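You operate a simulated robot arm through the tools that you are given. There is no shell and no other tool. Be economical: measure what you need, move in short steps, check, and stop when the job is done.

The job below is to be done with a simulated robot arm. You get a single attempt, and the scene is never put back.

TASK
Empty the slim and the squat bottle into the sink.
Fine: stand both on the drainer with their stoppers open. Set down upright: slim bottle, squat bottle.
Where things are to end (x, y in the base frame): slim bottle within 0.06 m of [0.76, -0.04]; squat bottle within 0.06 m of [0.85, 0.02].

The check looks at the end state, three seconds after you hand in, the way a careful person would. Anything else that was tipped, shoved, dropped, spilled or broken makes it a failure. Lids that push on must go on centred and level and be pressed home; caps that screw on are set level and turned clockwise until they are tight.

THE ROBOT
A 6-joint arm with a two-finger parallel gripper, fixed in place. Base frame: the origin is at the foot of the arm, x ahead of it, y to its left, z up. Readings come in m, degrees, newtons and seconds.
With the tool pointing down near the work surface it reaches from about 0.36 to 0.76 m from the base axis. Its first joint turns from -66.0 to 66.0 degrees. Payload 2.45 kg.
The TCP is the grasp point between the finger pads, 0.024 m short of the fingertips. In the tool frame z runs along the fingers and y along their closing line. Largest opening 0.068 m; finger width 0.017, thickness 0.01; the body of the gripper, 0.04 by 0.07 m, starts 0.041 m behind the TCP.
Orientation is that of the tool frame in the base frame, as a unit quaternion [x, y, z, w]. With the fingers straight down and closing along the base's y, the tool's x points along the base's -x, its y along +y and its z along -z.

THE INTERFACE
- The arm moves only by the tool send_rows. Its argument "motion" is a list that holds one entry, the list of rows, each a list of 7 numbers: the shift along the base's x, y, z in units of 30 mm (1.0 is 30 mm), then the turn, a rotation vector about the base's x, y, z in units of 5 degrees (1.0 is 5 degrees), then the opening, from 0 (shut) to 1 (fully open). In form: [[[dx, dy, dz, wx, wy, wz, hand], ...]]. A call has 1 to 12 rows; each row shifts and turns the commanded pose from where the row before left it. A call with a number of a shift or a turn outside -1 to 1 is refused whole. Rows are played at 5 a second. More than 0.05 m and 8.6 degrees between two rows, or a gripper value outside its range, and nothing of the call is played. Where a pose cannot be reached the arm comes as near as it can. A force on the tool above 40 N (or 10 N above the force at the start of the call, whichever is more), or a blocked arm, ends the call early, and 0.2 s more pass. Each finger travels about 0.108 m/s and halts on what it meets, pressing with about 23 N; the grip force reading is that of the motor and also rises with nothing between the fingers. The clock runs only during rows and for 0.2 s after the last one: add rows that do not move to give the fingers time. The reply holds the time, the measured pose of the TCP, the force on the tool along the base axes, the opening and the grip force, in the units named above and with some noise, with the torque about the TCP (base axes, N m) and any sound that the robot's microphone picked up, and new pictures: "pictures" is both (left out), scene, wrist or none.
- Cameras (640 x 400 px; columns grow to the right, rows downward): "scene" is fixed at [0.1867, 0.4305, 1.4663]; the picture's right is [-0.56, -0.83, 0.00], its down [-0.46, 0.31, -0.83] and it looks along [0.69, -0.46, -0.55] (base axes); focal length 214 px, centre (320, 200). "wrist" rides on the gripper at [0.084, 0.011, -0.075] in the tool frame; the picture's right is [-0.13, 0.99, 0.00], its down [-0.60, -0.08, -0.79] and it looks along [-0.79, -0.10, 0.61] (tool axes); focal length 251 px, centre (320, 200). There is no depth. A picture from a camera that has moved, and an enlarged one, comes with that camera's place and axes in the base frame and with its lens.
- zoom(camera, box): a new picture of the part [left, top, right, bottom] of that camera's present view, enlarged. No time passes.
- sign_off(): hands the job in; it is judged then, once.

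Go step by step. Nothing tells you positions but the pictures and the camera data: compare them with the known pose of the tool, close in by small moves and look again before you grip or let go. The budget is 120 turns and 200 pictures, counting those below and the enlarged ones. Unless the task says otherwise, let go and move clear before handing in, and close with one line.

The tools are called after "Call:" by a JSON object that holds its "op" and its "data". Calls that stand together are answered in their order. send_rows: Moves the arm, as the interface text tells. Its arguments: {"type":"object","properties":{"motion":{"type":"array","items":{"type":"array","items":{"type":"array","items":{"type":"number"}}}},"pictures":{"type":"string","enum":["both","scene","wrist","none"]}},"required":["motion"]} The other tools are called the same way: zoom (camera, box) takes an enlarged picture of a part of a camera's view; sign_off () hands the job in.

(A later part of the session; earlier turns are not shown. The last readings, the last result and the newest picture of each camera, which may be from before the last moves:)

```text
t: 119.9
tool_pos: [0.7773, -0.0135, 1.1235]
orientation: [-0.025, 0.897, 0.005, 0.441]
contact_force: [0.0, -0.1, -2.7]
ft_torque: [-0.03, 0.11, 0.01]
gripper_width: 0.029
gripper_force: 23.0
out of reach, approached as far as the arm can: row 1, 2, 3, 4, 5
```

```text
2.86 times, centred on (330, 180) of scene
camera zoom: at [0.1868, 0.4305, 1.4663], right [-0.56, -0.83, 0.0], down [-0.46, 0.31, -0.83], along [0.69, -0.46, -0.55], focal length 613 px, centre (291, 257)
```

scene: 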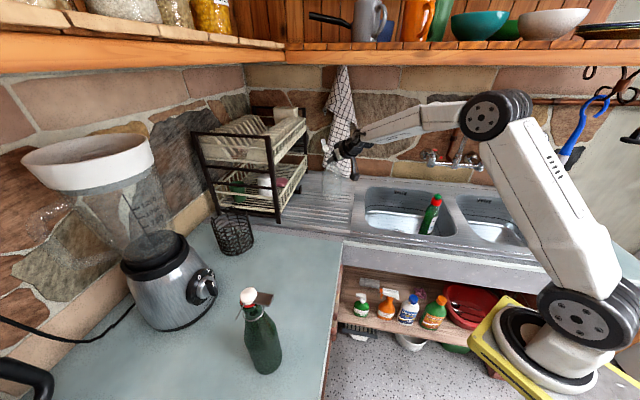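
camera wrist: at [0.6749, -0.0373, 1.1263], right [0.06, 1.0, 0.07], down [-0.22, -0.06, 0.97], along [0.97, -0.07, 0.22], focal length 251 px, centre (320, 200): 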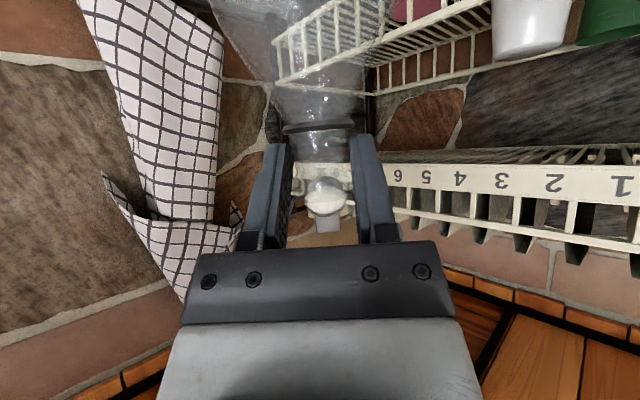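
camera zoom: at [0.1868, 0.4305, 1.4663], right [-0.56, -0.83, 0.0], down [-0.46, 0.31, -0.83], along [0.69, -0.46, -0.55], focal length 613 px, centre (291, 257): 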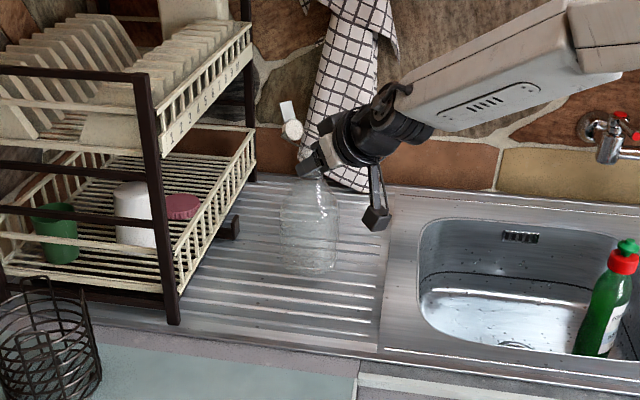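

Lower heights give more reach (the shoulder is low), so I'll descend first, restoring the exact pitch, then shift out.

Call:
{"op": "send_rows", "data": {"motion": [[[-0.05, 0, -0.4, 0, 0.23, 0, 0], [0, 0.1, -0.4, 0, 0.23, 0, 0], [0, 0.3, -0.3, 0, 0, 0, 0], [0.15, 0.3, 0, 0, 0, 0, 0], [0.2, 0.3, 0, 0, 0, 0, 0], [0, 0, 0, 0, 0, 0, 0]]], "pictures": "wrist"}}

Call:
{"op": "zoom", "data": {"camera": "scene", "box": [260, 110, 400, 250]}}

```text
t: 121.3
tool_pos: [0.7854, 0.0157, 1.0893]
orientation: [-0.026, 0.905, 0.01, 0.425]
contact_force: [0.0, 1.0, -4.0]
ft_torque: [0.0, 0.07, 0.0]
gripper_width: 0.0289
gripper_force: 23.1
camera wrist: at [0.6728, 0.0191, 1.0726], right [0.03, 0.99, 0.1], down [-0.22, -0.09, 0.97], along [0.98, -0.05, 0.22], focal length 251 px, centre (320, 200)
```

wrist: 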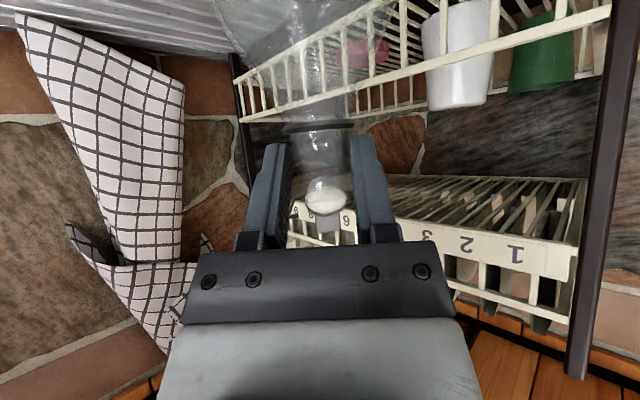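

```text
2.86 times, centred on (330, 180) of scene
camera zoom: at [0.1868, 0.4305, 1.4663], right [-0.56, -0.83, 0.0], down [-0.46, 0.31, -0.83], along [0.69, -0.46, -0.55], focal length 613 px, centre (291, 257)
```

zoom: 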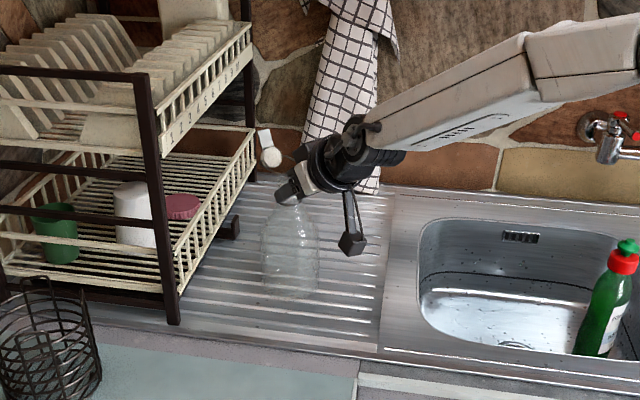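

Position reached: bottle axis about (0.80, 0.016), clear of the rack. Pushing slightly further out and lowering gently until it touches.

Call:
{"op": "send_rows", "data": {"motion": [[[0.25, 0, 0, 0, 0, 0, 0], [0.25, 0, -0.15, 0, 0, 0, 0], [0, 0, -0.12, 0, 0, 0, 0], [0, 0, -0.1, 0, 0, 0, 0], [0, 0, 0, 0, 0, 0, 0]]], "pictures": "none"}}

Call:
{"op": "zoom", "data": {"camera": "scene", "box": [270, 130, 370, 230]}}

```text
t: 122.5
tool_pos: [0.7944, 0.019, 1.0952]
orientation: [-0.031, 0.891, 0.018, 0.452]
contact_force: [0.1, -0.3, -3.8]
ft_torque: [0.02, 0.1, -0.01]
gripper_width: 0.0288
gripper_force: 22.9
out of reach, approached as far as the arm can: row 1, 2, 3
```

```text
4.00 times, centred on (320, 180) of scene
camera zoom: at [0.1868, 0.4305, 1.4663], right [-0.56, -0.83, 0.0], down [-0.46, 0.31, -0.83], along [0.69, -0.46, -0.55], focal length 858 px, centre (320, 280)
```

zoom: 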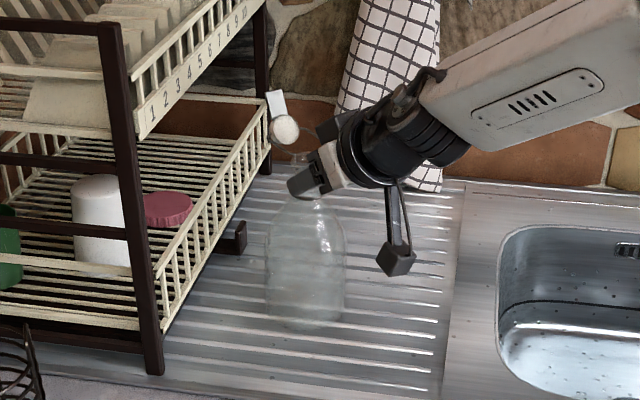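

The extra push-out made the pitch drift. I'll pull back a little, restore pitch, and lower; I can re-grip flatter afterwards to gain reach.

Call:
{"op": "send_rows", "data": {"motion": [[[-0.3, 0, -0.1, 0, 0.4, 0, 0], [-0.1, 0, -0.2, 0, 0.38, 0, 0], [0, 0, -0.15, 0, 0, 0, 0], [0, 0, -0.1, 0, 0, 0, 0], [0, 0, 0, 0, 0, 0, 0]]], "pictures": "none"}}

Call:
{"op": "zoom", "data": {"camera": "scene", "box": [270, 130, 370, 230]}}

```text
t: 123.7
tool_pos: [0.782, 0.0196, 1.0794]
orientation: [-0.029, 0.907, 0.019, 0.42]
contact_force: [-0.1, 0.1, -3.1]
ft_torque: [0.01, 0.05, 0.01]
gripper_width: 0.029
gripper_force: 22.8
```

```text
4.00 times, centred on (320, 180) of scene
camera zoom: at [0.1868, 0.4305, 1.4663], right [-0.56, -0.83, 0.0], down [-0.46, 0.31, -0.83], along [0.69, -0.46, -0.55], focal length 858 px, centre (320, 280)
```

zoom: 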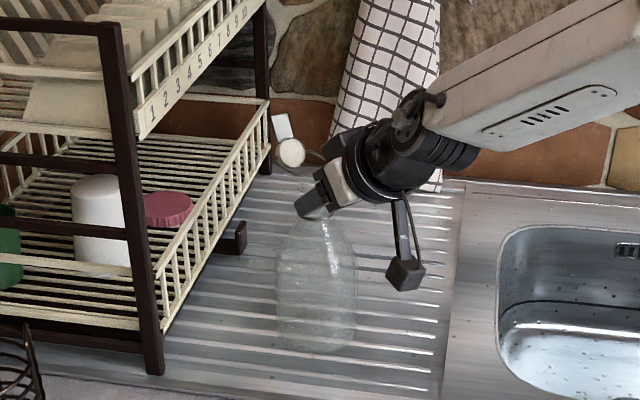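

Call:
{"op": "send_rows", "data": {"motion": [[[0.1, 0, -0.1, 0, 0, 0, 0], [0.1, 0, -0.1, 0, 0, 0, 0], [0, 0, -0.08, 0, 0, 0, 0], [0, 0, 0, 0, 0, 0, 0]]], "pictures": "none"}}

Call:
{"op": "send_rows", "data": {"motion": [[[0, 0, -0.08, 0, 0, 0, 0], [0, 0, -0.08, 0, 0, 0, 0], [0, 0, 0, 0, 0, 0, 0]]], "pictures": "none"}}

Call:
{"op": "zoom", "data": {"camera": "scene", "box": [270, 130, 370, 230]}}

```text
t: 124.7
tool_pos: [0.7904, 0.0184, 1.075]
orientation: [-0.029, 0.904, 0.019, 0.426]
contact_force: [-4.3, 2.3, 23.1]
ft_torque: [0.11, -0.39, -0.05]
gripper_width: 0.0293
gripper_force: 23.0
```

```text
t: 125.5
tool_pos: [0.7886, 0.0184, 1.0689]
orientation: [-0.03, 0.905, 0.019, 0.425]
contact_force: [-4.4, 0.4, 22.8]
ft_torque: [0.08, -0.45, 0.01]
gripper_width: 0.0297
gripper_force: 23.2
```

```text
4.00 times, centred on (320, 180) of scene
camera zoom: at [0.1859, 0.4306, 1.4664], right [-0.56, -0.83, 0.0], down [-0.46, 0.31, -0.83], along [0.69, -0.46, -0.55], focal length 858 px, centre (320, 280)
```

zoom: 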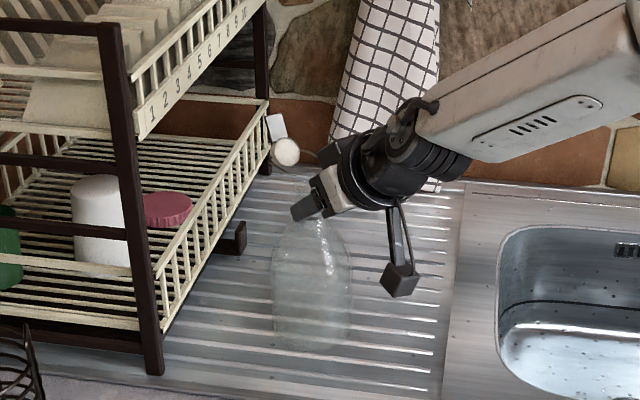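

Contact made; the base centre measures about (0.82, 0.02). Easing the pressure off and releasing.

Call:
{"op": "send_rows", "data": {"motion": [[[0, 0, 0.1, 0, 0, 0, 0], [0, 0, 0.08, 0, 0, 0, 0], [0, 0, 0, 0, 0, 0, 0]]], "pictures": "none"}}

Call:
{"op": "send_rows", "data": {"motion": [[[0, 0, 0, 0, 0, 0, 0.43], [0, 0, 0, 0, 0, 0, 0.5], [0, 0, 0, 0, 0, 0, 0.7], [0, 0, 0, 0, 0, 0, 1], [0, 0, 0, 0, 0, 0, 1]]], "pictures": "wrist"}}

Call:
{"op": "zoom", "data": {"camera": "scene", "box": [270, 130, 370, 230]}}

```text
t: 126.3
tool_pos: [0.7877, 0.0184, 1.0683]
orientation: [-0.03, 0.907, 0.02, 0.419]
contact_force: [1.4, 1.2, 4.3]
ft_torque: [-0.03, -0.4, 0.0]
gripper_width: 0.0297
gripper_force: 23.4
```

```text
t: 127.5
tool_pos: [0.7874, 0.0183, 1.0705]
orientation: [-0.03, 0.907, 0.019, 0.421]
contact_force: [0.1, 0.2, -0.5]
ft_torque: [0.01, -0.01, 0.05]
gripper_width: 0.0683
gripper_force: 0.1
camera wrist: at [0.6754, 0.0211, 1.0548], right [0.01, 0.99, 0.11], down [-0.21, -0.1, 0.97], along [0.98, -0.04, 0.21], focal length 251 px, centre (320, 200)
```

wrist: 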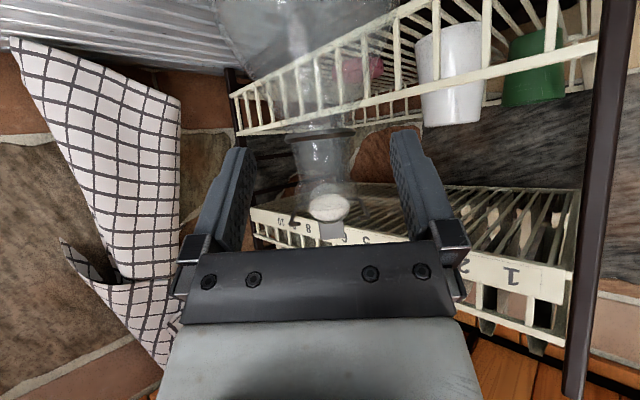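

```text
4.00 times, centred on (320, 180) of scene
camera zoom: at [0.1867, 0.4305, 1.4663], right [-0.56, -0.83, 0.0], down [-0.46, 0.31, -0.83], along [0.69, -0.46, -0.55], focal length 858 px, centre (320, 280)
```

zoom: 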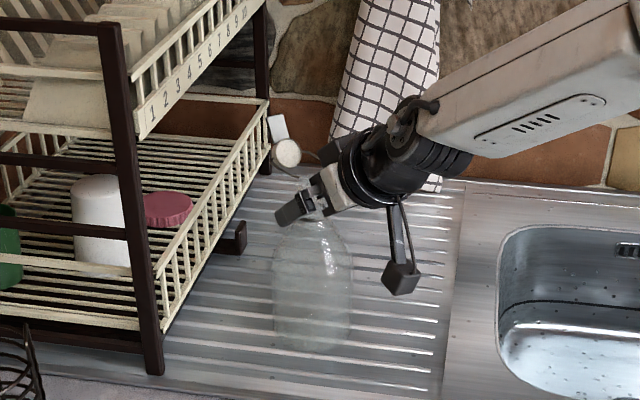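

Call:
{"op": "send_rows", "data": {"motion": [[[-0.38, 0, 0.32, 0, 0, 0, 1], [-0.6, 0, 0.5, 0, 0, 0, 1], [-0.7, 0, 0.6, 0, 0, 0, 1], [-0.7, 0, 0.6, 0, 0, 0, 1], [-0.7, 0, 0.6, 0, 0, 0, 1], [-0.7, 0, 0.6, 0, 0, 0, 1], [-0.7, 0.3, 0.6, 0, 0, 0, 1], [-0.7, 0.3, 0.3, 0, 0, 0, 1]]]}}

Call:
{"op": "zoom", "data": {"camera": "scene", "box": [270, 130, 370, 230]}}

```text
t: 129.3
tool_pos: [0.6457, 0.0354, 1.1948]
orientation: [-0.038, 0.898, 0.034, 0.438]
contact_force: [0.6, 0.5, -0.3]
ft_torque: [0.02, 0.0, -0.01]
gripper_width: 0.068
gripper_force: 0.1
out of reach, approached as far as the arm can: row 8
camera wrist: at [0.5328, 0.0341, 1.1746], right [-0.01, 0.99, 0.13], down [-0.24, -0.13, 0.96], along [0.97, -0.02, 0.24], focal length 251 px, centre (320, 200)
```

scene: 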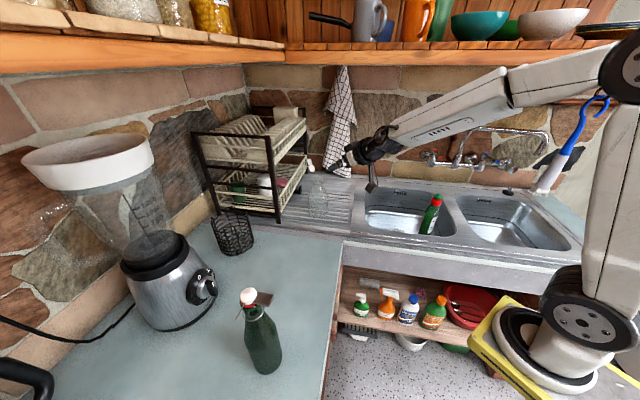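
wrist: 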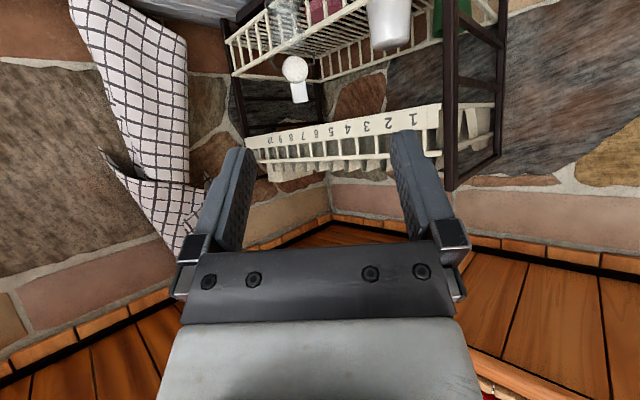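

```text
4.00 times, centred on (320, 180) of scene
camera zoom: at [0.1867, 0.4305, 1.4663], right [-0.56, -0.83, 0.0], down [-0.46, 0.31, -0.83], along [0.69, -0.46, -0.55], focal length 858 px, centre (320, 280)
```

zoom: 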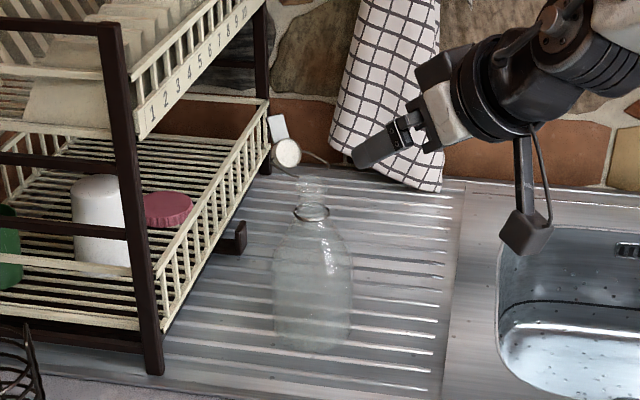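

The squat bottle stands upright, empty and open at about (0.82, 0.018), which is good. Now on to the slim green bottle: tool back to pointing down, above its tab.

Call:
{"op": "send_rows", "data": {"motion": [[[-0.683, 0.99, 0.2, -0.4, 0.788, 0.621, 1], [-0.683, 0.99, 0.2, -0.4, 0.788, 0.621, 1], [-0.683, 0.99, 0.2, -0.4, 0.788, 0.621, 1], [-0.683, 0.99, 0.2, -0.4, 0.788, 0.621, 1], [-0.683, 0.99, 0.2, -0.4, 0.788, 0.621, 1], [-0.683, 0.99, 0.2, -0.4, 0.788, 0.621, 1], [-0.683, 0.99, 0.2, -0.4, 0.788, 0.621, 1], [-0.683, 0.99, 0.2, -0.4, 0.788, 0.621, 1], [-0.683, 0.99, 0.2, -0.4, 0.788, 0.621, 1], [-0.683, 0.99, 0.2, -0.4, 0.788, 0.621, 1], [-0.683, 0.99, 0.2, -0.4, 0.788, 0.621, 1], [-0.683, 0.99, 0.0, -0.4, 0.788, 0.621, 1]]], "pictures": "none"}}

Call:
{"op": "zoom", "data": {"camera": "wrist", "box": [240, 0, 400, 180]}}

```text
t: 131.9
tool_pos: [0.4283, 0.2716, 1.1353]
orientation: [-0.289, 0.95, 0.118, -0.018]
contact_force: [0.0, -0.2, -0.1]
ft_torque: [0.01, 0.02, 0.0]
gripper_width: 0.068
gripper_force: 0.1
out of reach, approached as far as the arm can: row 1, 2, 3, 4, 5, 6, 7, 8, 9, 10, 11, 12
```

```text
2.22 times, centred on (320, 90) of wrist
camera zoom: at [0.3596, 0.2178, 1.2071], right [-0.43, 0.87, 0.24], down [0.63, 0.1, 0.77], along [0.65, 0.48, -0.59], focal length 559 px, centre (320, 444)
```

zoom: 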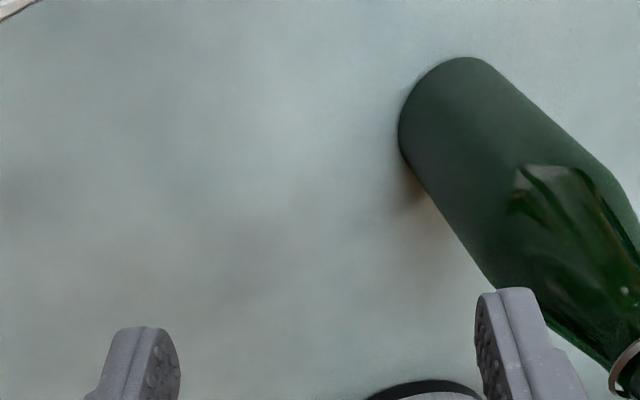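

The interpolation clipped but stayed clear of everything. Rising, levelling the tool, and moving over the green bottle's tab.

Call:
{"op": "send_rows", "data": {"motion": [[[0, 0, 0.9, -0.78, -0.47, 0.74, 1], [0, 0, 0.9, -0.78, -0.47, 0.74, 1], [0, 0, 0.9, -0.78, -0.47, 0.74, 1], [0, 0.2, 0.9, 0, 0, 0, 1], [0, 0.6, 0.6, 0, 0, 0, 1], [-0.3, 0.8, 0, 0, 0, 0, 1], [-0.3, 0.8, 0, 0, 0, 0, 1], [-0.3, 0.8, 0, 0, 0, 0, 1], [0, 0.7, 0, 0, 0, 0, 1], [0, 0, 0, 0, 0, 0, 1]]], "pictures": "none"}}

Call:
{"op": "zoom", "data": {"camera": "wrist", "box": [240, 0, 400, 180]}}

```text
t: 134.1
tool_pos: [0.4306, 0.3297, 1.1775]
orientation: [-0.35, 0.928, 0.127, -0.026]
contact_force: [0.3, 0.1, -0.4]
ft_torque: [-0.02, -0.03, -0.04]
gripper_width: 0.0681
gripper_force: 0.0
out of reach, approached as far as the arm can: row 1, 2, 3, 4, 5, 6, 7, 8, 9
```

```text
2.22 times, centred on (320, 90) of wrist
camera zoom: at [0.3693, 0.2646, 1.2497], right [-0.54, 0.8, 0.26], down [0.61, 0.17, 0.77], along [0.58, 0.57, -0.58], focal length 559 px, centre (320, 444)
```

zoom: 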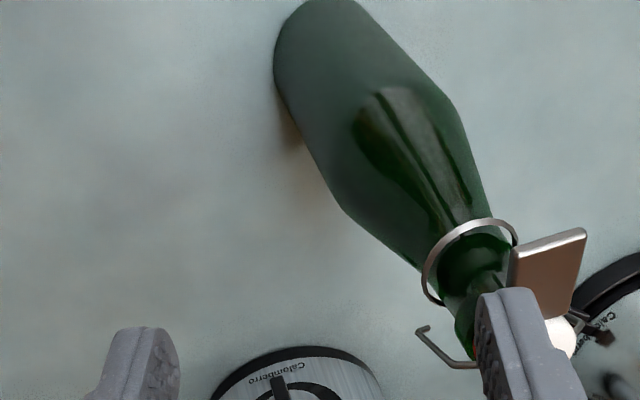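

The arm is in an awkward wrist configuration here. I'll move away from the green bottle back to a pose I know works, levelling the tool there.

Call:
{"op": "send_rows", "data": {"motion": [[[0.5, -0.7, 0.2, 0, 0, 0, 1], [0.6, -0.7, 0.2, 0, 0, 0, 1], [0.6, -0.3, 0.2, -0.61, -0.41, 0.18, 1], [0.6, 0, 0.2, -0.61, -0.41, 0.18, 1], [0.6, 0, 0.2, -0.61, -0.41, 0.18, 1], [0.5, 0, 0.2, -0.61, -0.41, 0.18, 1], [0, 0, 0, 0, 0, 0, 1]]], "pictures": "scene"}}

```text
t: 135.7
tool_pos: [0.5186, 0.2733, 1.1838]
orientation: [-0.376, 0.917, 0.131, -0.005]
contact_force: [0.0, -0.1, -0.2]
ft_torque: [-0.01, 0.0, -0.02]
gripper_width: 0.0681
gripper_force: 0.0
out of reach, approached as far as the arm can: row 3, 4, 5, 6
```

scene: 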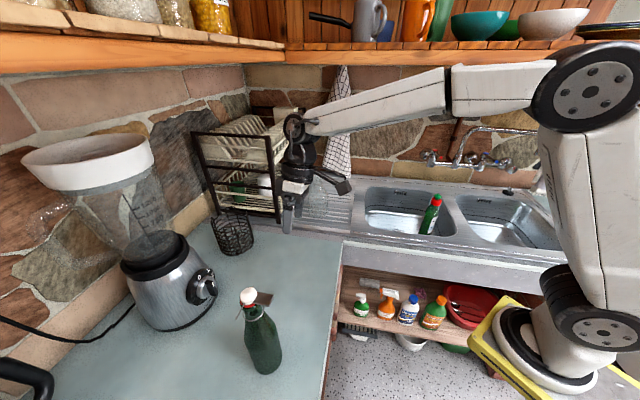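

Levelling is blocked, so a wrist joint seems to be wound to its limit after the pour. I'll go to open space with the tool near the forearm line, where I can unwind the wrist by rolling around the forearm axis.

Call:
{"op": "send_rows", "data": {"motion": [[[0.27, -0.577, 0.22, 0.129, -0.843, -0.772, 1], [0.27, -0.577, 0.22, 0.129, -0.843, -0.772, 1], [0.27, -0.577, 0.22, 0.129, -0.843, -0.772, 1], [0.27, -0.577, 0.22, 0.129, -0.843, -0.772, 1], [0.27, -0.577, 0.22, 0.129, -0.843, -0.772, 1], [0.27, -0.577, 0.22, 0.129, -0.843, -0.772, 1], [0.27, -0.577, 0.22, 0.129, -0.843, -0.772, 1], [0.27, -0.577, 0.22, 0.129, -0.843, -0.772, 1], [0.27, -0.577, 0.22, 0.129, -0.843, -0.772, 1], [0.27, -0.577, 0.22, 0.129, -0.843, -0.772, 1]]], "pictures": "scene"}}

```text
t: 137.9
tool_pos: [0.6022, 0.0498, 1.2156]
orientation: [-0.08, 0.919, 0.038, 0.384]
contact_force: [0.0, 0.6, -0.8]
ft_torque: [-0.01, 0.01, -0.01]
gripper_width: 0.0679
gripper_force: 0.1
out of reach, approached as far as the arm can: row 2, 3, 4, 5, 6, 7
```

scene: 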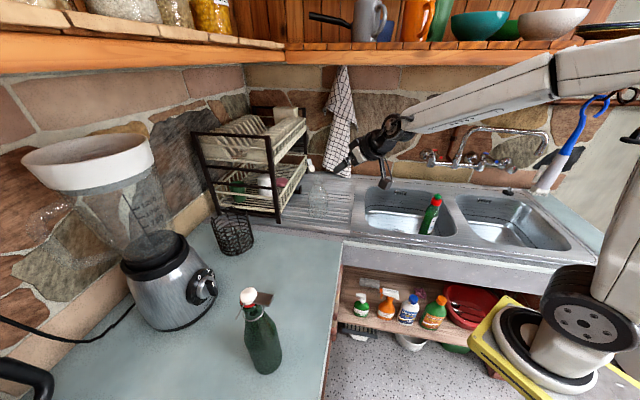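

Call:
{"op": "send_rows", "data": {"motion": [[[0, 0, 0, 0.98, 0.055, -0.5, 1], [0, 0, 0, 0.98, 0.055, -0.5, 1], [0, 0, 0, 0.98, 0.055, -0.5, 1], [0, 0, 0, 0.98, 0.055, -0.5, 1], [0, 0, 0, 0.98, 0.055, -0.5, 1], [0, 0, 0, 0.98, 0.055, -0.5, 1], [0, 0, 0, 0.98, 0.055, -0.5, 1], [0, 0, 0, 0.98, 0.055, -0.5, 1], [0, 0, 0, 0.98, 0.055, -0.5, 1], [0, 0, 0, 0.98, 0.055, -0.5, 1], [0, 0, 0, 0.98, 0.055, -0.5, 1], [0, 0, 0, 0.98, 0.055, -0.5, 1]]], "pictures": "none"}}

Call:
{"op": "send_rows", "data": {"motion": [[[0, 0, 0, 0.98, 0.055, -0.5, 1], [0, 0, 0, 0.98, 0.055, -0.5, 1], [0, 0, 0, 0.98, 0.055, -0.5, 1], [0, 0, 0, 0.98, 0.055, -0.5, 1], [0, 0, 0, 0.98, 0.055, -0.5, 1], [0, 0, 0, 0.98, 0.055, -0.5, 1], [0, 0, 0, 0.98, 0.055, -0.5, 1], [0, 0, 0, 0.98, 0.055, -0.5, 1], [0, 0, 0, 0.98, 0.055, -0.5, 1], [0, 0, 0, 0.98, 0.055, -0.5, 1], [0, 0, 0, 0.98, 0.055, -0.5, 1], [0, 0, 0, 0.98, 0.055, -0.5, 1]]], "pictures": "none"}}

Call:
{"op": "send_rows", "data": {"motion": [[[0, 0, 0, 0.98, 0.055, -0.5, 1], [0, 0, 0, 0.98, 0.055, -0.5, 1], [0, 0, 0, 0.98, 0.055, -0.5, 1], [0, 0, 0, 0.98, 0.055, -0.5, 1], [0, 0, 0, 0.98, 0.055, -0.5, 1], [0, 0, 0, 0.98, 0.055, -0.5, 1], [0, 0, 0, 0.98, 0.055, -0.5, 1], [0, 0, 0, 0.98, 0.055, -0.5, 1]]], "pictures": "scene"}}

```text
t: 140.5
tool_pos: [0.6029, 0.0507, 1.2158]
orientation: [0.348, 0.784, 0.385, 0.342]
contact_force: [-0.4, 0.8, -0.6]
ft_torque: [0.01, 0.04, 0.0]
gripper_width: 0.0679
gripper_force: 0.1
```

```text
t: 143.1
tool_pos: [0.6021, 0.0503, 1.2152]
orientation: [0.662, 0.395, 0.608, 0.191]
contact_force: [0.6, -1.1, 0.1]
ft_torque: [-0.01, -0.02, 0.01]
gripper_width: 0.068
gripper_force: 0.1
```

```text
t: 144.9
tool_pos: [0.6026, 0.051, 1.215]
orientation: [0.757, 0.053, 0.65, 0.052]
contact_force: [-0.3, -0.8, -0.1]
ft_torque: [0.01, 0.0, 0.0]
gripper_width: 0.0679
gripper_force: 0.0
```

scene: 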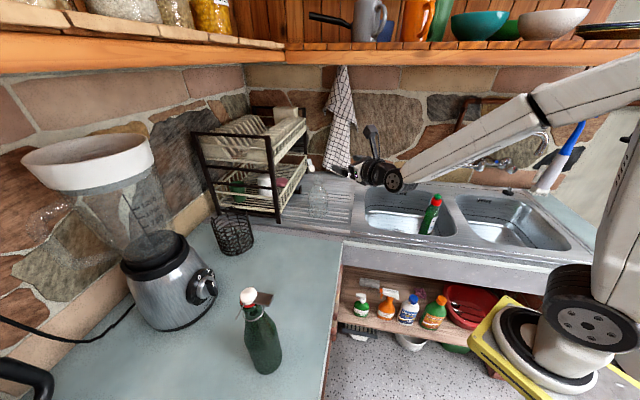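

The roll worked without limits. Now pitching down through the forearm line to see whether that frees the wrist.

Call:
{"op": "send_rows", "data": {"motion": [[[0, 0, 0, 0, 1, 0, 1], [0, 0, 0, 0, 1, 0, 1], [0, 0, 0, 0, 1, 0, 1], [0, 0, 0, 0, 1, 0, 1], [0, 0, 0, 0, 1, 0, 1], [0, 0, 0, 0, 1, 0, 1], [0, 0, 0, 0, 1, 0, 1], [0, 0, 0, 0, 1, 0, 1], [0, 0, 0, 0, 1, 0, 1], [0, 0, 0, 0, 1, 0, 1]]], "pictures": "none"}}

```text
t: 147.1
tool_pos: [0.6004, 0.0608, 1.2076]
orientation: [0.951, 0.065, 0.297, 0.045]
contact_force: [0.3, 0.4, -0.3]
ft_torque: [0.01, -0.02, -0.01]
gripper_width: 0.0679
gripper_force: 0.1
out of reach, approached as far as the arm can: row 6, 10
```

Call:
{"op": "send_rows", "data": {"motion": [[[0, 0, 0.2, 0, 1, 0, 1], [0, 0, 0.2, 0, 1, 0, 1], [0, 0, 0.2, 0, 1, 0, 1], [0, 0, 0.2, 0, 1, 0, 1], [0, 0, 0.2, 0, 1, 0, 1], [0, 0, 0.2, 0, 1, 0, 1], [0, 0, 0.2, 0, 1, 0, 1]]], "pictures": "none"}}

Call:
{"op": "send_rows", "data": {"motion": [[[0, 0, 0, 0, 0, -1, 1], [0, 0, 0, 0, 0, -1, 1], [0, 0, 0, 0, 0, -1, 1], [0, 0, 0, 0, 0, -1, 1], [0, 0, 0, 0, 0, -1, 1], [0, 0, 0, 0, 0, -1, 1]]], "pictures": "none"}}

```text
t: 148.7
tool_pos: [0.5576, 0.1262, 1.1833]
orientation: [0.988, 0.076, 0.045, 0.123]
contact_force: [-0.3, -0.2, -0.4]
ft_torque: [-0.02, 0.03, 0.0]
gripper_width: 0.0679
gripper_force: 0.1
out of reach, approached as far as the arm can: row 1, 2, 3, 4, 5, 6, 7
```

```text
t: 150.1
tool_pos: [0.5515, 0.1088, 1.1591]
orientation: [0.973, -0.182, 0.026, 0.139]
contact_force: [-0.4, 0.0, 0.2]
ft_torque: [-0.01, 0.03, -0.01]
gripper_width: 0.0681
gripper_force: 0.1
out of reach, approached as far as the arm can: row 1, 2, 3, 4
```

The wrist just swirled to the opposite limit because the crossing wasn't exactly in the arm's plane. I'll redo it with the tool exactly in the plane y = 0.

Call:
{"op": "send_rows", "data": {"motion": [[[0.18, -0.404, 0.226, 0.155, -0.916, 0.581, 1], [0.18, -0.404, 0.226, 0.155, -0.916, 0.581, 1], [0.18, -0.404, 0.226, 0.155, -0.916, 0.581, 1], [0.18, -0.404, 0.226, 0.155, -0.916, 0.581, 1], [0.18, -0.404, 0.226, 0.155, -0.916, 0.581, 1], [0.18, -0.404, 0.226, 0.155, -0.916, 0.581, 1], [0.18, -0.404, 0.226, 0.155, -0.916, 0.581, 1], [0.18, -0.404, 0.226, 0.155, -0.916, 0.581, 1], [0.18, -0.404, 0.226, 0.155, -0.916, 0.581, 1]]], "pictures": "none"}}

```text
t: 152.1
tool_pos: [0.5952, 0.0357, 1.2082]
orientation: [0.924, 0.0, 0.382, 0.004]
contact_force: [-0.2, 0.5, -0.1]
ft_torque: [-0.01, 0.01, 0.01]
gripper_width: 0.0679
gripper_force: 0.1
out of reach, approached as far as the arm can: row 8, 9
```

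Call:
{"op": "send_rows", "data": {"motion": [[[0, 0, 0, -0.972, 0, 0.4955, 1], [0, 0, 0, -0.972, 0, 0.4955, 1], [0, 0, 0, -0.972, 0, 0.4955, 1], [0, 0, 0, -0.972, 0, 0.4955, 1], [0, -0.15, 0, -0.972, 0, 0.4955, 1], [0, -0.15, 0, -0.972, 0, 0.4955, 1], [0, -0.15, 0, -0.972, 0, 0.4955, 1], [0, -0.15, 0, -0.972, 0, 0.4955, 1], [0, -0.15, 0, -0.972, 0, 0.4955, 1], [0, -0.15, 0, -0.972, 0, 0.4955, 1], [0, -0.15, 0, -0.972, 0, 0.4955, 1], [0, -0.14, 0, -0.972, 0, 0.4955, 1]]], "pictures": "none"}}

Call:
{"op": "send_rows", "data": {"motion": [[[0, 0, 0, -0.972, 0, 0.4955, 1], [0, 0, 0, -0.972, 0, 0.4955, 1], [0, 0, 0, -0.972, 0, 0.4955, 1], [0, 0, 0, -0.972, 0, 0.4955, 1], [0, 0, 0, -0.972, 0, 0.4955, 1], [0, 0, 0, -0.972, 0, 0.4955, 1], [0, 0, 0, -0.972, 0, 0.4955, 1], [0, 0, 0, -0.972, 0, 0.4955, 1], [0, 0, 0, -0.972, 0, 0.4955, 1], [0, 0, 0, -0.972, 0, 0.4955, 1], [0, 0, 0, -0.972, 0, 0.4955, 1], [0, 0, 0, -0.972, 0, 0.4955, 1]]], "pictures": "none"}}

Call:
{"op": "send_rows", "data": {"motion": [[[0, 0, 0, -0.972, 0, 0.4955, 1], [0, 0, 0, -0.972, 0, 0.4955, 1], [0, 0, 0, -0.972, 0, 0.4955, 1], [0, 0, 0, -0.972, 0, 0.4955, 1], [0, 0, 0, -0.972, 0, 0.4955, 1], [0, 0, 0, -0.972, 0, 0.4955, 1], [0, 0, 0, -0.972, 0, 0.4955, 1], [0, 0, 0, -0.972, 0, 0.4955, 1], [0, 0, 0, -0.972, 0, 0.4955, 1], [0, 0, 0, 0, 0, 0, 1]]], "pictures": "none"}}

```text
t: 154.7
tool_pos: [0.5956, 0.0005, 1.2082]
orientation: [0.78, 0.412, 0.315, 0.349]
contact_force: [0.5, 0.2, -1.1]
ft_torque: [-0.01, -0.01, -0.01]
gripper_width: 0.068
gripper_force: 0.0
```

```text
t: 157.3
tool_pos: [0.595, 0.0009, 1.2081]
orientation: [0.387, 0.69, 0.153, 0.592]
contact_force: [-0.8, -0.3, 0.7]
ft_torque: [0.03, -0.01, 0.04]
gripper_width: 0.068
gripper_force: 0.0
```

```text
t: 159.5
tool_pos: [0.5953, 0.0006, 1.2068]
orientation: [0.002, 0.757, -0.004, 0.654]
contact_force: [0.2, -0.4, 0.0]
ft_torque: [-0.02, 0.0, 0.01]
gripper_width: 0.0683
gripper_force: 0.1
```

Now exactly in plane. Pitching straight down through the forearm line.

Call:
{"op": "send_rows", "data": {"motion": [[[0, -0.02, 0, 0, 1, 0, 1], [0, 0, 0, 0, 1, 0, 1], [0, 0, 0, 0, 1, 0, 1], [0, 0, 0, 0, 1, 0, 1], [0, 0, 0, 0, 1, 0, 1], [0, 0, 0, 0, 1, 0, 1], [0, 0, 0, 0, 1, 0, 1], [0, 0, 0, 0, 1, 0, 1], [0, 0, 0, 0, 1, 0, 1], [0, 0, 0, 0, 1, 0, 1], [0, 0, 0, 0, 1, 0, 1]]], "pictures": "none"}}

```text
t: 161.9
tool_pos: [0.5958, 0.0003, 1.2088]
orientation: [0.001, 0.973, -0.006, 0.229]
contact_force: [0.6, 0.6, -0.8]
ft_torque: [0.01, 0.0, 0.04]
gripper_width: 0.0682
gripper_force: 0.0
```

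The wrist is back in its normal configuration. Finishing the levelling and moving over the green bottle.

Call:
{"op": "send_rows", "data": {"motion": [[[0, 0, 0, 0, 1, 0, 1], [0, 0.2, 0.2, 0, 1, 0, 1], [-0.2, 0.6, 0.2, 0, 1, 0, 1], [-0.4, 0.9, 0.2, 0, 1, 0, 1], [-0.4, 0.9, 0.2, 0, 1, 0.5, 1], [-0.5, 0.9, 0.2, 0, 0.3, 1, 1], [-0.5, 0.9, 0.2, 0, 0, 1, 1], [-0.5, 0.9, 0.2, 0, 0, 1, 1], [-0.5, 0.9, 0.2, 0, 0, 1, 1], [-0.5, 0.9, 0, 0, 0, 1, 1], [-0.5, 0.9, 0, 0, 0, 1, 1], [-0.5, 0.9, 0, 0, 0, 1, 1]]], "pictures": "none"}}

Call:
{"op": "send_rows", "data": {"motion": [[[-0.6, 0.9, 0, 0, 0, 1, 1], [-0.6, 0.9, 0, 0, 0, 0.5, 1], [-0.5, 0.9, 0, 0, 0, 0, 1], [-0.5, 0.9, 0, 0, 0, 0, 1], [0, 0, 0, 0, 0, 0, 1]]], "pictures": "wrist"}}

```text
t: 164.5
tool_pos: [0.4601, 0.2684, 1.2557]
orientation: [-0.322, 0.947, -0.004, 0.002]
contact_force: [-0.5, -0.6, 0.0]
ft_torque: [-0.01, -0.03, 0.01]
gripper_width: 0.0679
gripper_force: 0.0
```

```text
t: 165.7
tool_pos: [0.3935, 0.3747, 1.2567]
orientation: [-0.383, 0.924, -0.003, 0.002]
contact_force: [0.8, -0.7, 0.6]
ft_torque: [-0.03, 0.02, 0.01]
gripper_width: 0.0681
gripper_force: 0.0
camera wrist: at [0.3252, 0.3223, 1.3313], right [-0.61, 0.79, -0.01], down [0.48, 0.38, 0.79], along [0.63, 0.48, -0.61], focal length 251 px, centre (320, 200)
```

wrist: 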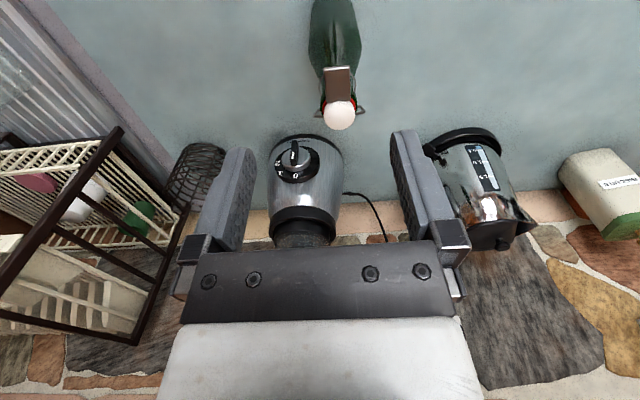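

Call:
{"op": "zoom", "data": {"camera": "wrist", "box": [280, 20, 400, 130]}}

Call:
{"op": "zoom", "data": {"camera": "scene", "box": [225, 270, 305, 385]}}

```text
3.64 times, centred on (340, 75) of wrist
camera zoom: at [0.3252, 0.3223, 1.3313], right [-0.61, 0.79, -0.01], down [0.48, 0.38, 0.79], along [0.63, 0.48, -0.61], focal length 914 px, centre (247, 654)
```

zoom: 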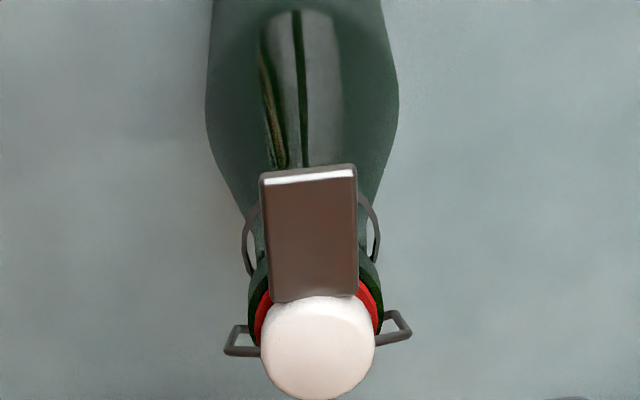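

```text
3.48 times, centred on (265, 328) of scene
camera zoom: at [0.1867, 0.4306, 1.4663], right [-0.56, -0.83, 0.0], down [-0.46, 0.31, -0.83], along [0.69, -0.46, -0.55], focal length 746 px, centre (511, -244)
```

zoom: 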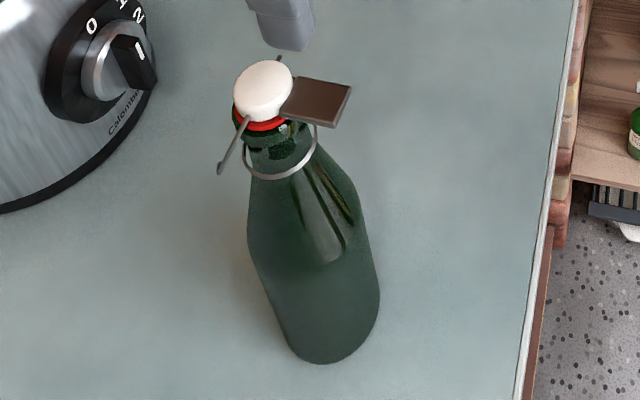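

Tab at about (0.400, 0.396, 1.139). Descending and gripping it by the edges.

Call:
{"op": "send_rows", "data": {"motion": [[[0.15, 0.64, 0, 0, 0, -0.3, 1], [0, 0, -0.9, 0, 0, 0, 1], [0, 0, -0.9, 0, 0, 0, 1], [0, 0, -0.9, 0, 0, 0, 1], [0, 0, -0.8, 0, 0, 0, 1], [0, 0, 0, 0, 0, 0, 1]]], "pictures": "none"}}

Call:
{"op": "zoom", "data": {"camera": "wrist", "box": [220, 80, 420, 240]}}

```text
t: 167.1
tool_pos: [0.3999, 0.3946, 1.15]
orientation: [-0.371, 0.929, -0.003, 0.002]
contact_force: [-0.2, 0.2, 1.6]
ft_torque: [0.0, -0.02, 0.02]
gripper_width: 0.068
gripper_force: 0.0
```

```text
2.50 times, centred on (320, 160) of wrist
camera zoom: at [0.3295, 0.3433, 1.2255], right [-0.59, 0.81, -0.01], down [0.49, 0.36, 0.79], along [0.64, 0.47, -0.61], focal length 629 px, centre (320, 300)
```

zoom: 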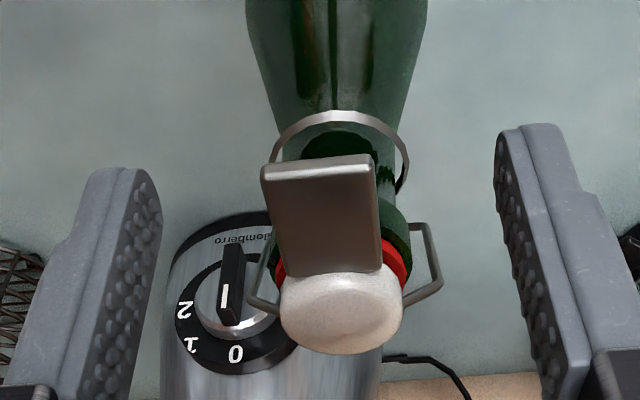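

Call:
{"op": "send_rows", "data": {"motion": [[[0, 0, 0, 0, 0, 0, 0.6], [0, 0, 0, 0, 0, 0, 0.4], [0, 0, 0, 0, 0, 0, 0.34], [0, 0, 0, 0, 0, 0, 0.3], [0, 0, 0, 0, 0, 0, 0.1], [0, 0, 0, 0, 0, 0, 0.1], [-0.0458, 0.0527, 0, 0, 0, -1, 0.1], [-0.041, 0.0565, 0, 0, 0, -1, 0.1], [-0.0359, 0.0598, 0, 0, 0, -1, 0.1], [-0.0306, 0.0627, 0, 0, 0, -1, 0.1], [-0.025, 0.0652, 0, 0, 0, -1, 0.1], [-0.0192, 0.0671, 0, 0, 0, -1, 0.1]]], "pictures": "none"}}

Call:
{"op": "send_rows", "data": {"motion": [[[-0.0133, 0.0685, 0, 0, 0, -1, 0.1], [-0.0073, 0.0694, 0, 0, 0, -1, 0.1], [-0.0012, 0.0698, 0, 0, 0, -1, 0.1], [0.0049, 0.0696, 0, 0, 0, -1, 0.1], [0.0109, 0.0689, 0, 0, 0, -1, 0.1], [0.0169, 0.0677, 0, 0, 0, -1, 0.1], [0.0227, 0.066, 0, 0, 0, -1, 0.1], [0.0284, 0.0638, 0, 0, 0, -1, 0.1], [0.0338, 0.061, 0, 0, 0, -1, 0.1], [0.039, 0.0579, 0, 0, 0, -1, 0.1], [0.0439, 0.0542, 0, 0, 0, -1, 0.1], [0.0485, 0.0502, 0, 0, 0, -1, 0.1]]], "pictures": "scene"}}

```text
t: 169.7
tool_pos: [0.3935, 0.4062, 1.1515]
orientation: [-0.118, 0.993, -0.003, 0.001]
contact_force: [0.2, -0.6, 1.1]
ft_torque: [-0.08, -0.03, -0.01]
gripper_width: 0.0191
gripper_force: 23.4
```

```text
t: 172.3
tool_pos: [0.4001, 0.4283, 1.152]
orientation: [0.396, 0.918, -0.004, -0.001]
contact_force: [0.1, 0.2, 0.2]
ft_torque: [-0.06, -0.1, 0.03]
gripper_width: 0.0193
gripper_force: 23.3
```

scene: 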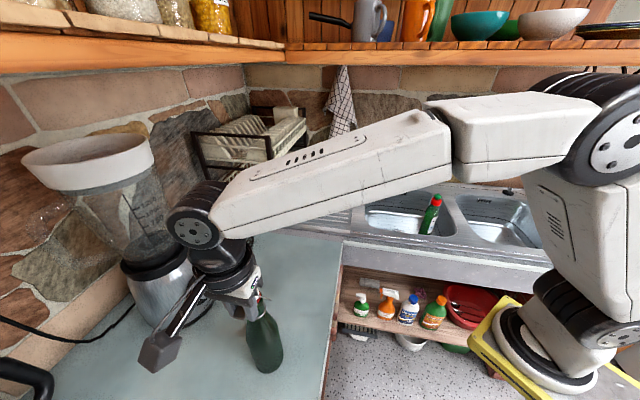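

Tab now points left (az 133°). Running the same opening swing that worked before.

Call:
{"op": "send_rows", "data": {"motion": [[[0.0892, -0.0946, 0.14, 0.728, 0.686, 0, 0.1], [0.0892, -0.0946, 0.14, 0.728, 0.686, 0, 0.1], [0.0995, -0.1056, 0.12, 0.728, 0.686, 0, 0.1], [0.0995, -0.1056, 0.12, 0.728, 0.686, 0, 0.1], [0.1098, -0.1165, 0.1, 0.728, 0.686, 0, 0.1], [0.1098, -0.1165, 0.09, 0.728, 0.686, 0, 0.1], [0.1166, -0.1238, 0.07, 0.728, 0.686, 0, 0.1], [0.1166, -0.1238, 0.06, 0.728, 0.686, 0, 0.1]]], "pictures": "none"}}

Call:
{"op": "zoom", "data": {"camera": "scene", "box": [210, 260, 310, 385]}}

```text
t: 174.1
tool_pos: [0.4247, 0.4021, 1.1769]
orientation: [0.369, 0.864, 0.135, -0.315]
contact_force: [0.3, -0.2, 10.8]
ft_torque: [-0.2, -0.18, 0.0]
gripper_width: 0.0193
gripper_force: 23.1
```

```text
3.20 times, centred on (260, 322) of scene
camera zoom: at [0.1865, 0.4304, 1.4664], right [-0.56, -0.83, 0.0], down [-0.46, 0.31, -0.83], along [0.69, -0.46, -0.55], focal length 686 px, centre (512, -192)
```

zoom: 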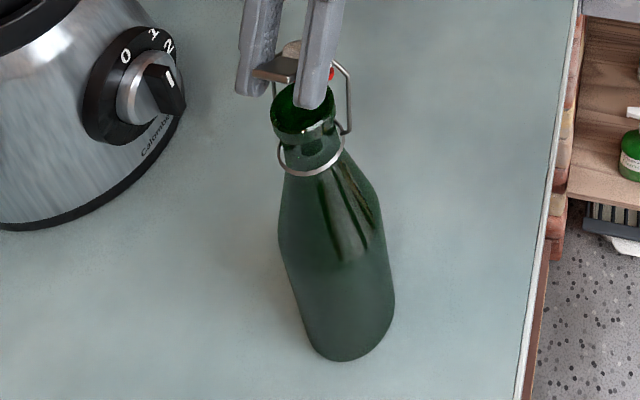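

Opening nicely; the bottle stays put. Continuing through the dead point to about 100°.

Call:
{"op": "send_rows", "data": {"motion": [[[0.12, -0.1274, 0.06, 0.728, 0.686, 0, 0.1], [0.12, -0.1274, 0.05, 0.728, 0.686, 0, 0.1], [0.12, -0.1274, 0.06, 0.728, 0.686, 0, 0.1], [0.12, -0.1274, 0.03, 0.728, 0.686, 0, 0.1], [0.12, -0.1274, 0.01, 0.728, 0.686, 0, 0.1], [0.12, -0.1274, -0.01, 0.728, 0.686, 0, 0.1], [0.12, -0.1274, -0.04, 0.728, 0.686, 0, 0.1], [0.12, -0.1274, -0.07, 0.728, 0.686, 0, 0.1]]], "pictures": "none"}}

Call:
{"op": "send_rows", "data": {"motion": [[[0.137, -0.1456, -0.1, 0.728, 0.686, 0, 0.1], [0.137, -0.1456, -0.13, 0.728, 0.686, 0, 0.1], [0.13, -0.138, -0.15, 0.728, 0.686, 0, 0.1], [0.12, -0.128, -0.17, 0.728, 0.686, 0, 0.1]]], "pictures": "none"}}

Call:
{"op": "zoom", "data": {"camera": "scene", "box": [210, 260, 310, 385]}}

```text
t: 175.9
tool_pos: [0.454, 0.372, 1.1803]
orientation: [0.299, 0.705, 0.255, -0.591]
contact_force: [0.4, -0.3, 16.1]
ft_torque: [0.09, 0.19, 0.01]
gripper_width: 0.0192
gripper_force: 22.7
```

```text
t: 176.9
tool_pos: [0.4688, 0.3542, 1.1632]
orientation: [-0.251, -0.592, -0.303, 0.703]
contact_force: [0.6, -1.0, 13.8]
ft_torque: [0.28, 0.35, 0.02]
gripper_width: 0.0194
gripper_force: 23.7
```

```text
3.20 times, centred on (260, 322) of scene
camera zoom: at [0.1865, 0.4303, 1.4664], right [-0.56, -0.83, 0.0], down [-0.46, 0.31, -0.83], along [0.69, -0.46, -0.55], focal length 686 px, centre (512, -192)
```

zoom: 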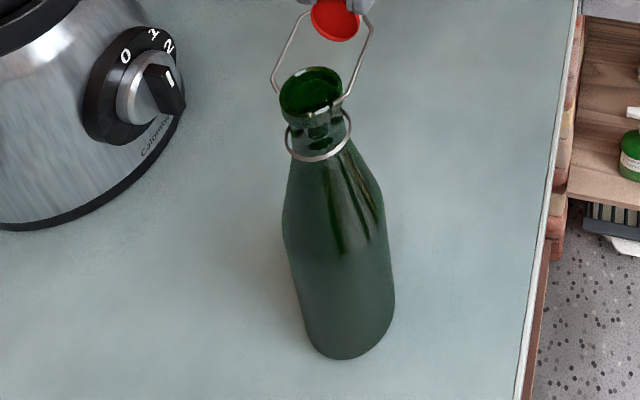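

The stopper is open ~100°. Releasing, backing away, rising and turning the tool back down.

Call:
{"op": "send_rows", "data": {"motion": [[[0, 0, 0.05, 0, 0, 0, 0.4], [0, 0, 0, 0, 0, 0, 0.7], [0.27, -0.29, 0, 0, 0, 0, 1], [0.5, -0.53, 0.1, 0, 0, 0, 1], [0.3, -0.32, 0.3, 0, 0, 0, 1], [0, 0, 0.8, 0, 0, 0, 1]]], "pictures": "none"}}

Call:
{"op": "zoom", "data": {"camera": "scene", "box": [210, 260, 310, 385]}}

Call:
{"op": "send_rows", "data": {"motion": [[[0, 0, 0.8, -1, -0.942, 0, 1], [0, 0, 0.8, -1, -0.942, 0, 1], [0, 0, 0.8, -1, -0.942, 0, 1], [0, 0, 0, -1, -0.942, 0, 1], [0, 0, 0, -1, -0.942, 0, 1], [0, 0, 0, -1, -0.942, 0, 1], [0, 0, 0, -1, -0.942, 0, 1], [0, 0, 0, -1, -0.942, 0, 1], [0, 0, 0, -1, -0.942, 0, 1], [0, 0, 0, -1, -0.942, 0, 1], [0, 0, 0, -1, -0.942, 0, 1], [0, 0, 0, -1, -0.942, 0, 1]]], "pictures": "none"}}

```text
t: 178.3
tool_pos: [0.5019, 0.3214, 1.1997]
orientation: [-0.252, -0.593, -0.303, 0.703]
contact_force: [-0.2, -0.2, -0.9]
ft_torque: [0.0, 0.02, 0.02]
gripper_width: 0.0679
gripper_force: 0.1
```

```text
3.20 times, centred on (260, 322) of scene
camera zoom: at [0.1867, 0.4305, 1.4663], right [-0.56, -0.83, 0.0], down [-0.46, 0.31, -0.83], along [0.69, -0.46, -0.55], focal length 686 px, centre (512, -192)
```

zoom: 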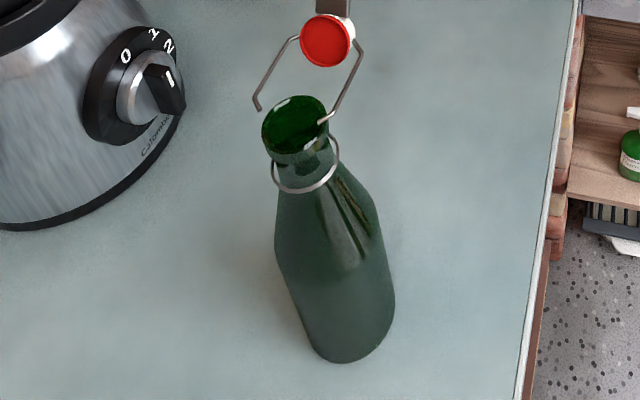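

```text
t: 180.9
tool_pos: [0.501, 0.3219, 1.2718]
orientation: [0.389, 0.909, 0.057, -0.14]
contact_force: [-0.3, -0.3, -0.4]
ft_torque: [0.02, 0.01, 0.02]
gripper_width: 0.0677
gripper_force: 0.1
```

Call:
{"op": "send_rows", "data": {"motion": [[[-0.42, 0.43, 0, -1, -0.942, 0, 1], [-0.42, 0.43, 0, -1, -0.942, 0, 1], [-0.42, 0.43, 0, -0.53, -0.5, 0, 1], [0, 0, 0, 0, 0, 0, 1]]], "pictures": "none"}}

Call:
{"op": "zoom", "data": {"camera": "wrist", "box": [220, 0, 420, 160]}}

Call:
{"op": "zoom", "data": {"camera": "scene", "box": [210, 240, 310, 365]}}

```text
t: 181.9
tool_pos: [0.4624, 0.3598, 1.2714]
orientation: [0.394, 0.919, -0.003, -0.002]
contact_force: [0.0, -0.4, -0.1]
ft_torque: [0.02, -0.03, 0.01]
gripper_width: 0.0679
gripper_force: 0.1
```

```text
2.50 times, centred on (320, 80) of wrist
camera zoom: at [0.412, 0.4269, 1.3473], right [0.81, 0.59, -0.01], down [0.36, -0.49, 0.79], along [0.46, -0.64, -0.61], focal length 629 px, centre (320, 500)
```

zoom: 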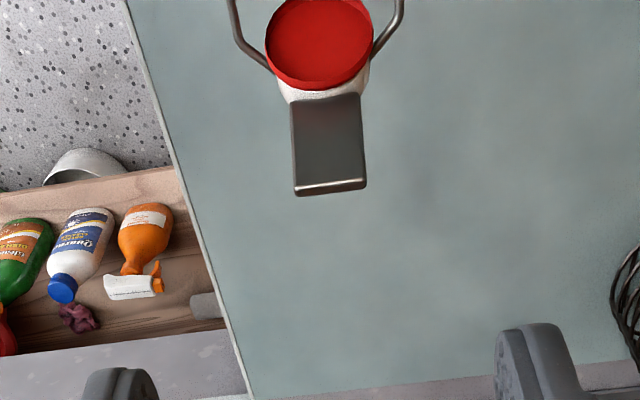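

```text
3.20 times, centred on (260, 302) of scene
camera zoom: at [0.1867, 0.4305, 1.4663], right [-0.56, -0.83, 0.0], down [-0.46, 0.31, -0.83], along [0.69, -0.46, -0.55], focal length 686 px, centre (512, -128)
```

zoom: 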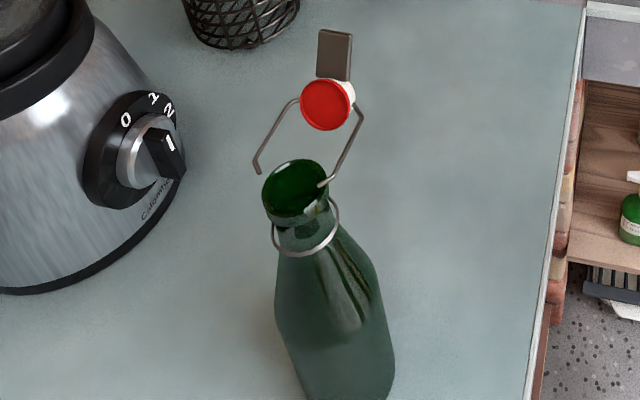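

The upright tab is at (0.455, 0.370, 1.176) and the bottle axis at (0.419, 0.411). I'll grip the tab and twist the bottle +90° so the stopper faces away.

Call:
{"op": "send_rows", "data": {"motion": [[[-0.25, 0.32, 0, 0, 0, 0, 1], [0, 0, -0.9, 0, 0, 0, 1], [0, 0, -0.9, 0, 0, 0, 1], [0, 0, -0.9, 0, 0, 0, 1], [0, 0, -0.27, 0, 0, 0, 0.8], [0, 0, 0, 0, 0, 0, 0.5], [0, 0, 0, 0, 0, 0, 0.36], [0, 0, 0, 0, 0, 0, 0.3], [0, 0, 0, 0, 0, 0, 0.15], [0, 0, 0, 0, 0, 0, 0.15]]], "pictures": "none"}}

Call:
{"op": "send_rows", "data": {"motion": [[[0.1161, 0.1101, 0, 0, 0, 1, 0.15], [0.106, 0.1198, 0, 0, 0, 1, 0.15], [0.0952, 0.1286, 0, 0, 0, 1, 0.15], [0.0836, 0.1364, 0, 0, 0, 1, 0.15], [0.0714, 0.1432, 0, 0, 0, 1, 0.15], [0, 0, 0, 0, 0, 0, 0.15]]], "pictures": "none"}}

Call:
{"op": "zoom", "data": {"camera": "scene", "box": [210, 240, 310, 365]}}

```text
t: 184.1
tool_pos: [0.4567, 0.3682, 1.183]
orientation: [0.394, 0.919, -0.003, -0.002]
contact_force: [0.8, 0.4, 0.5]
ft_torque: [0.02, -0.14, -0.08]
gripper_width: 0.0195
gripper_force: 22.6
```

```text
t: 185.5
tool_pos: [0.4703, 0.3881, 1.1829]
orientation: [0.184, 0.983, -0.003, -0.002]
contact_force: [-0.4, 0.3, -0.5]
ft_torque: [0.07, -0.08, 0.0]
gripper_width: 0.0196
gripper_force: 22.4
```

```text
3.20 times, centred on (260, 302) of scene
camera zoom: at [0.1867, 0.4306, 1.4663], right [-0.56, -0.83, 0.0], down [-0.46, 0.31, -0.83], along [0.69, -0.46, -0.55], focal length 686 px, centre (512, -128)
```

zoom: 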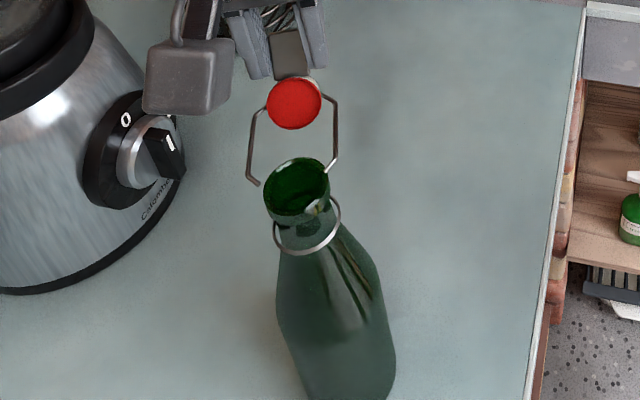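

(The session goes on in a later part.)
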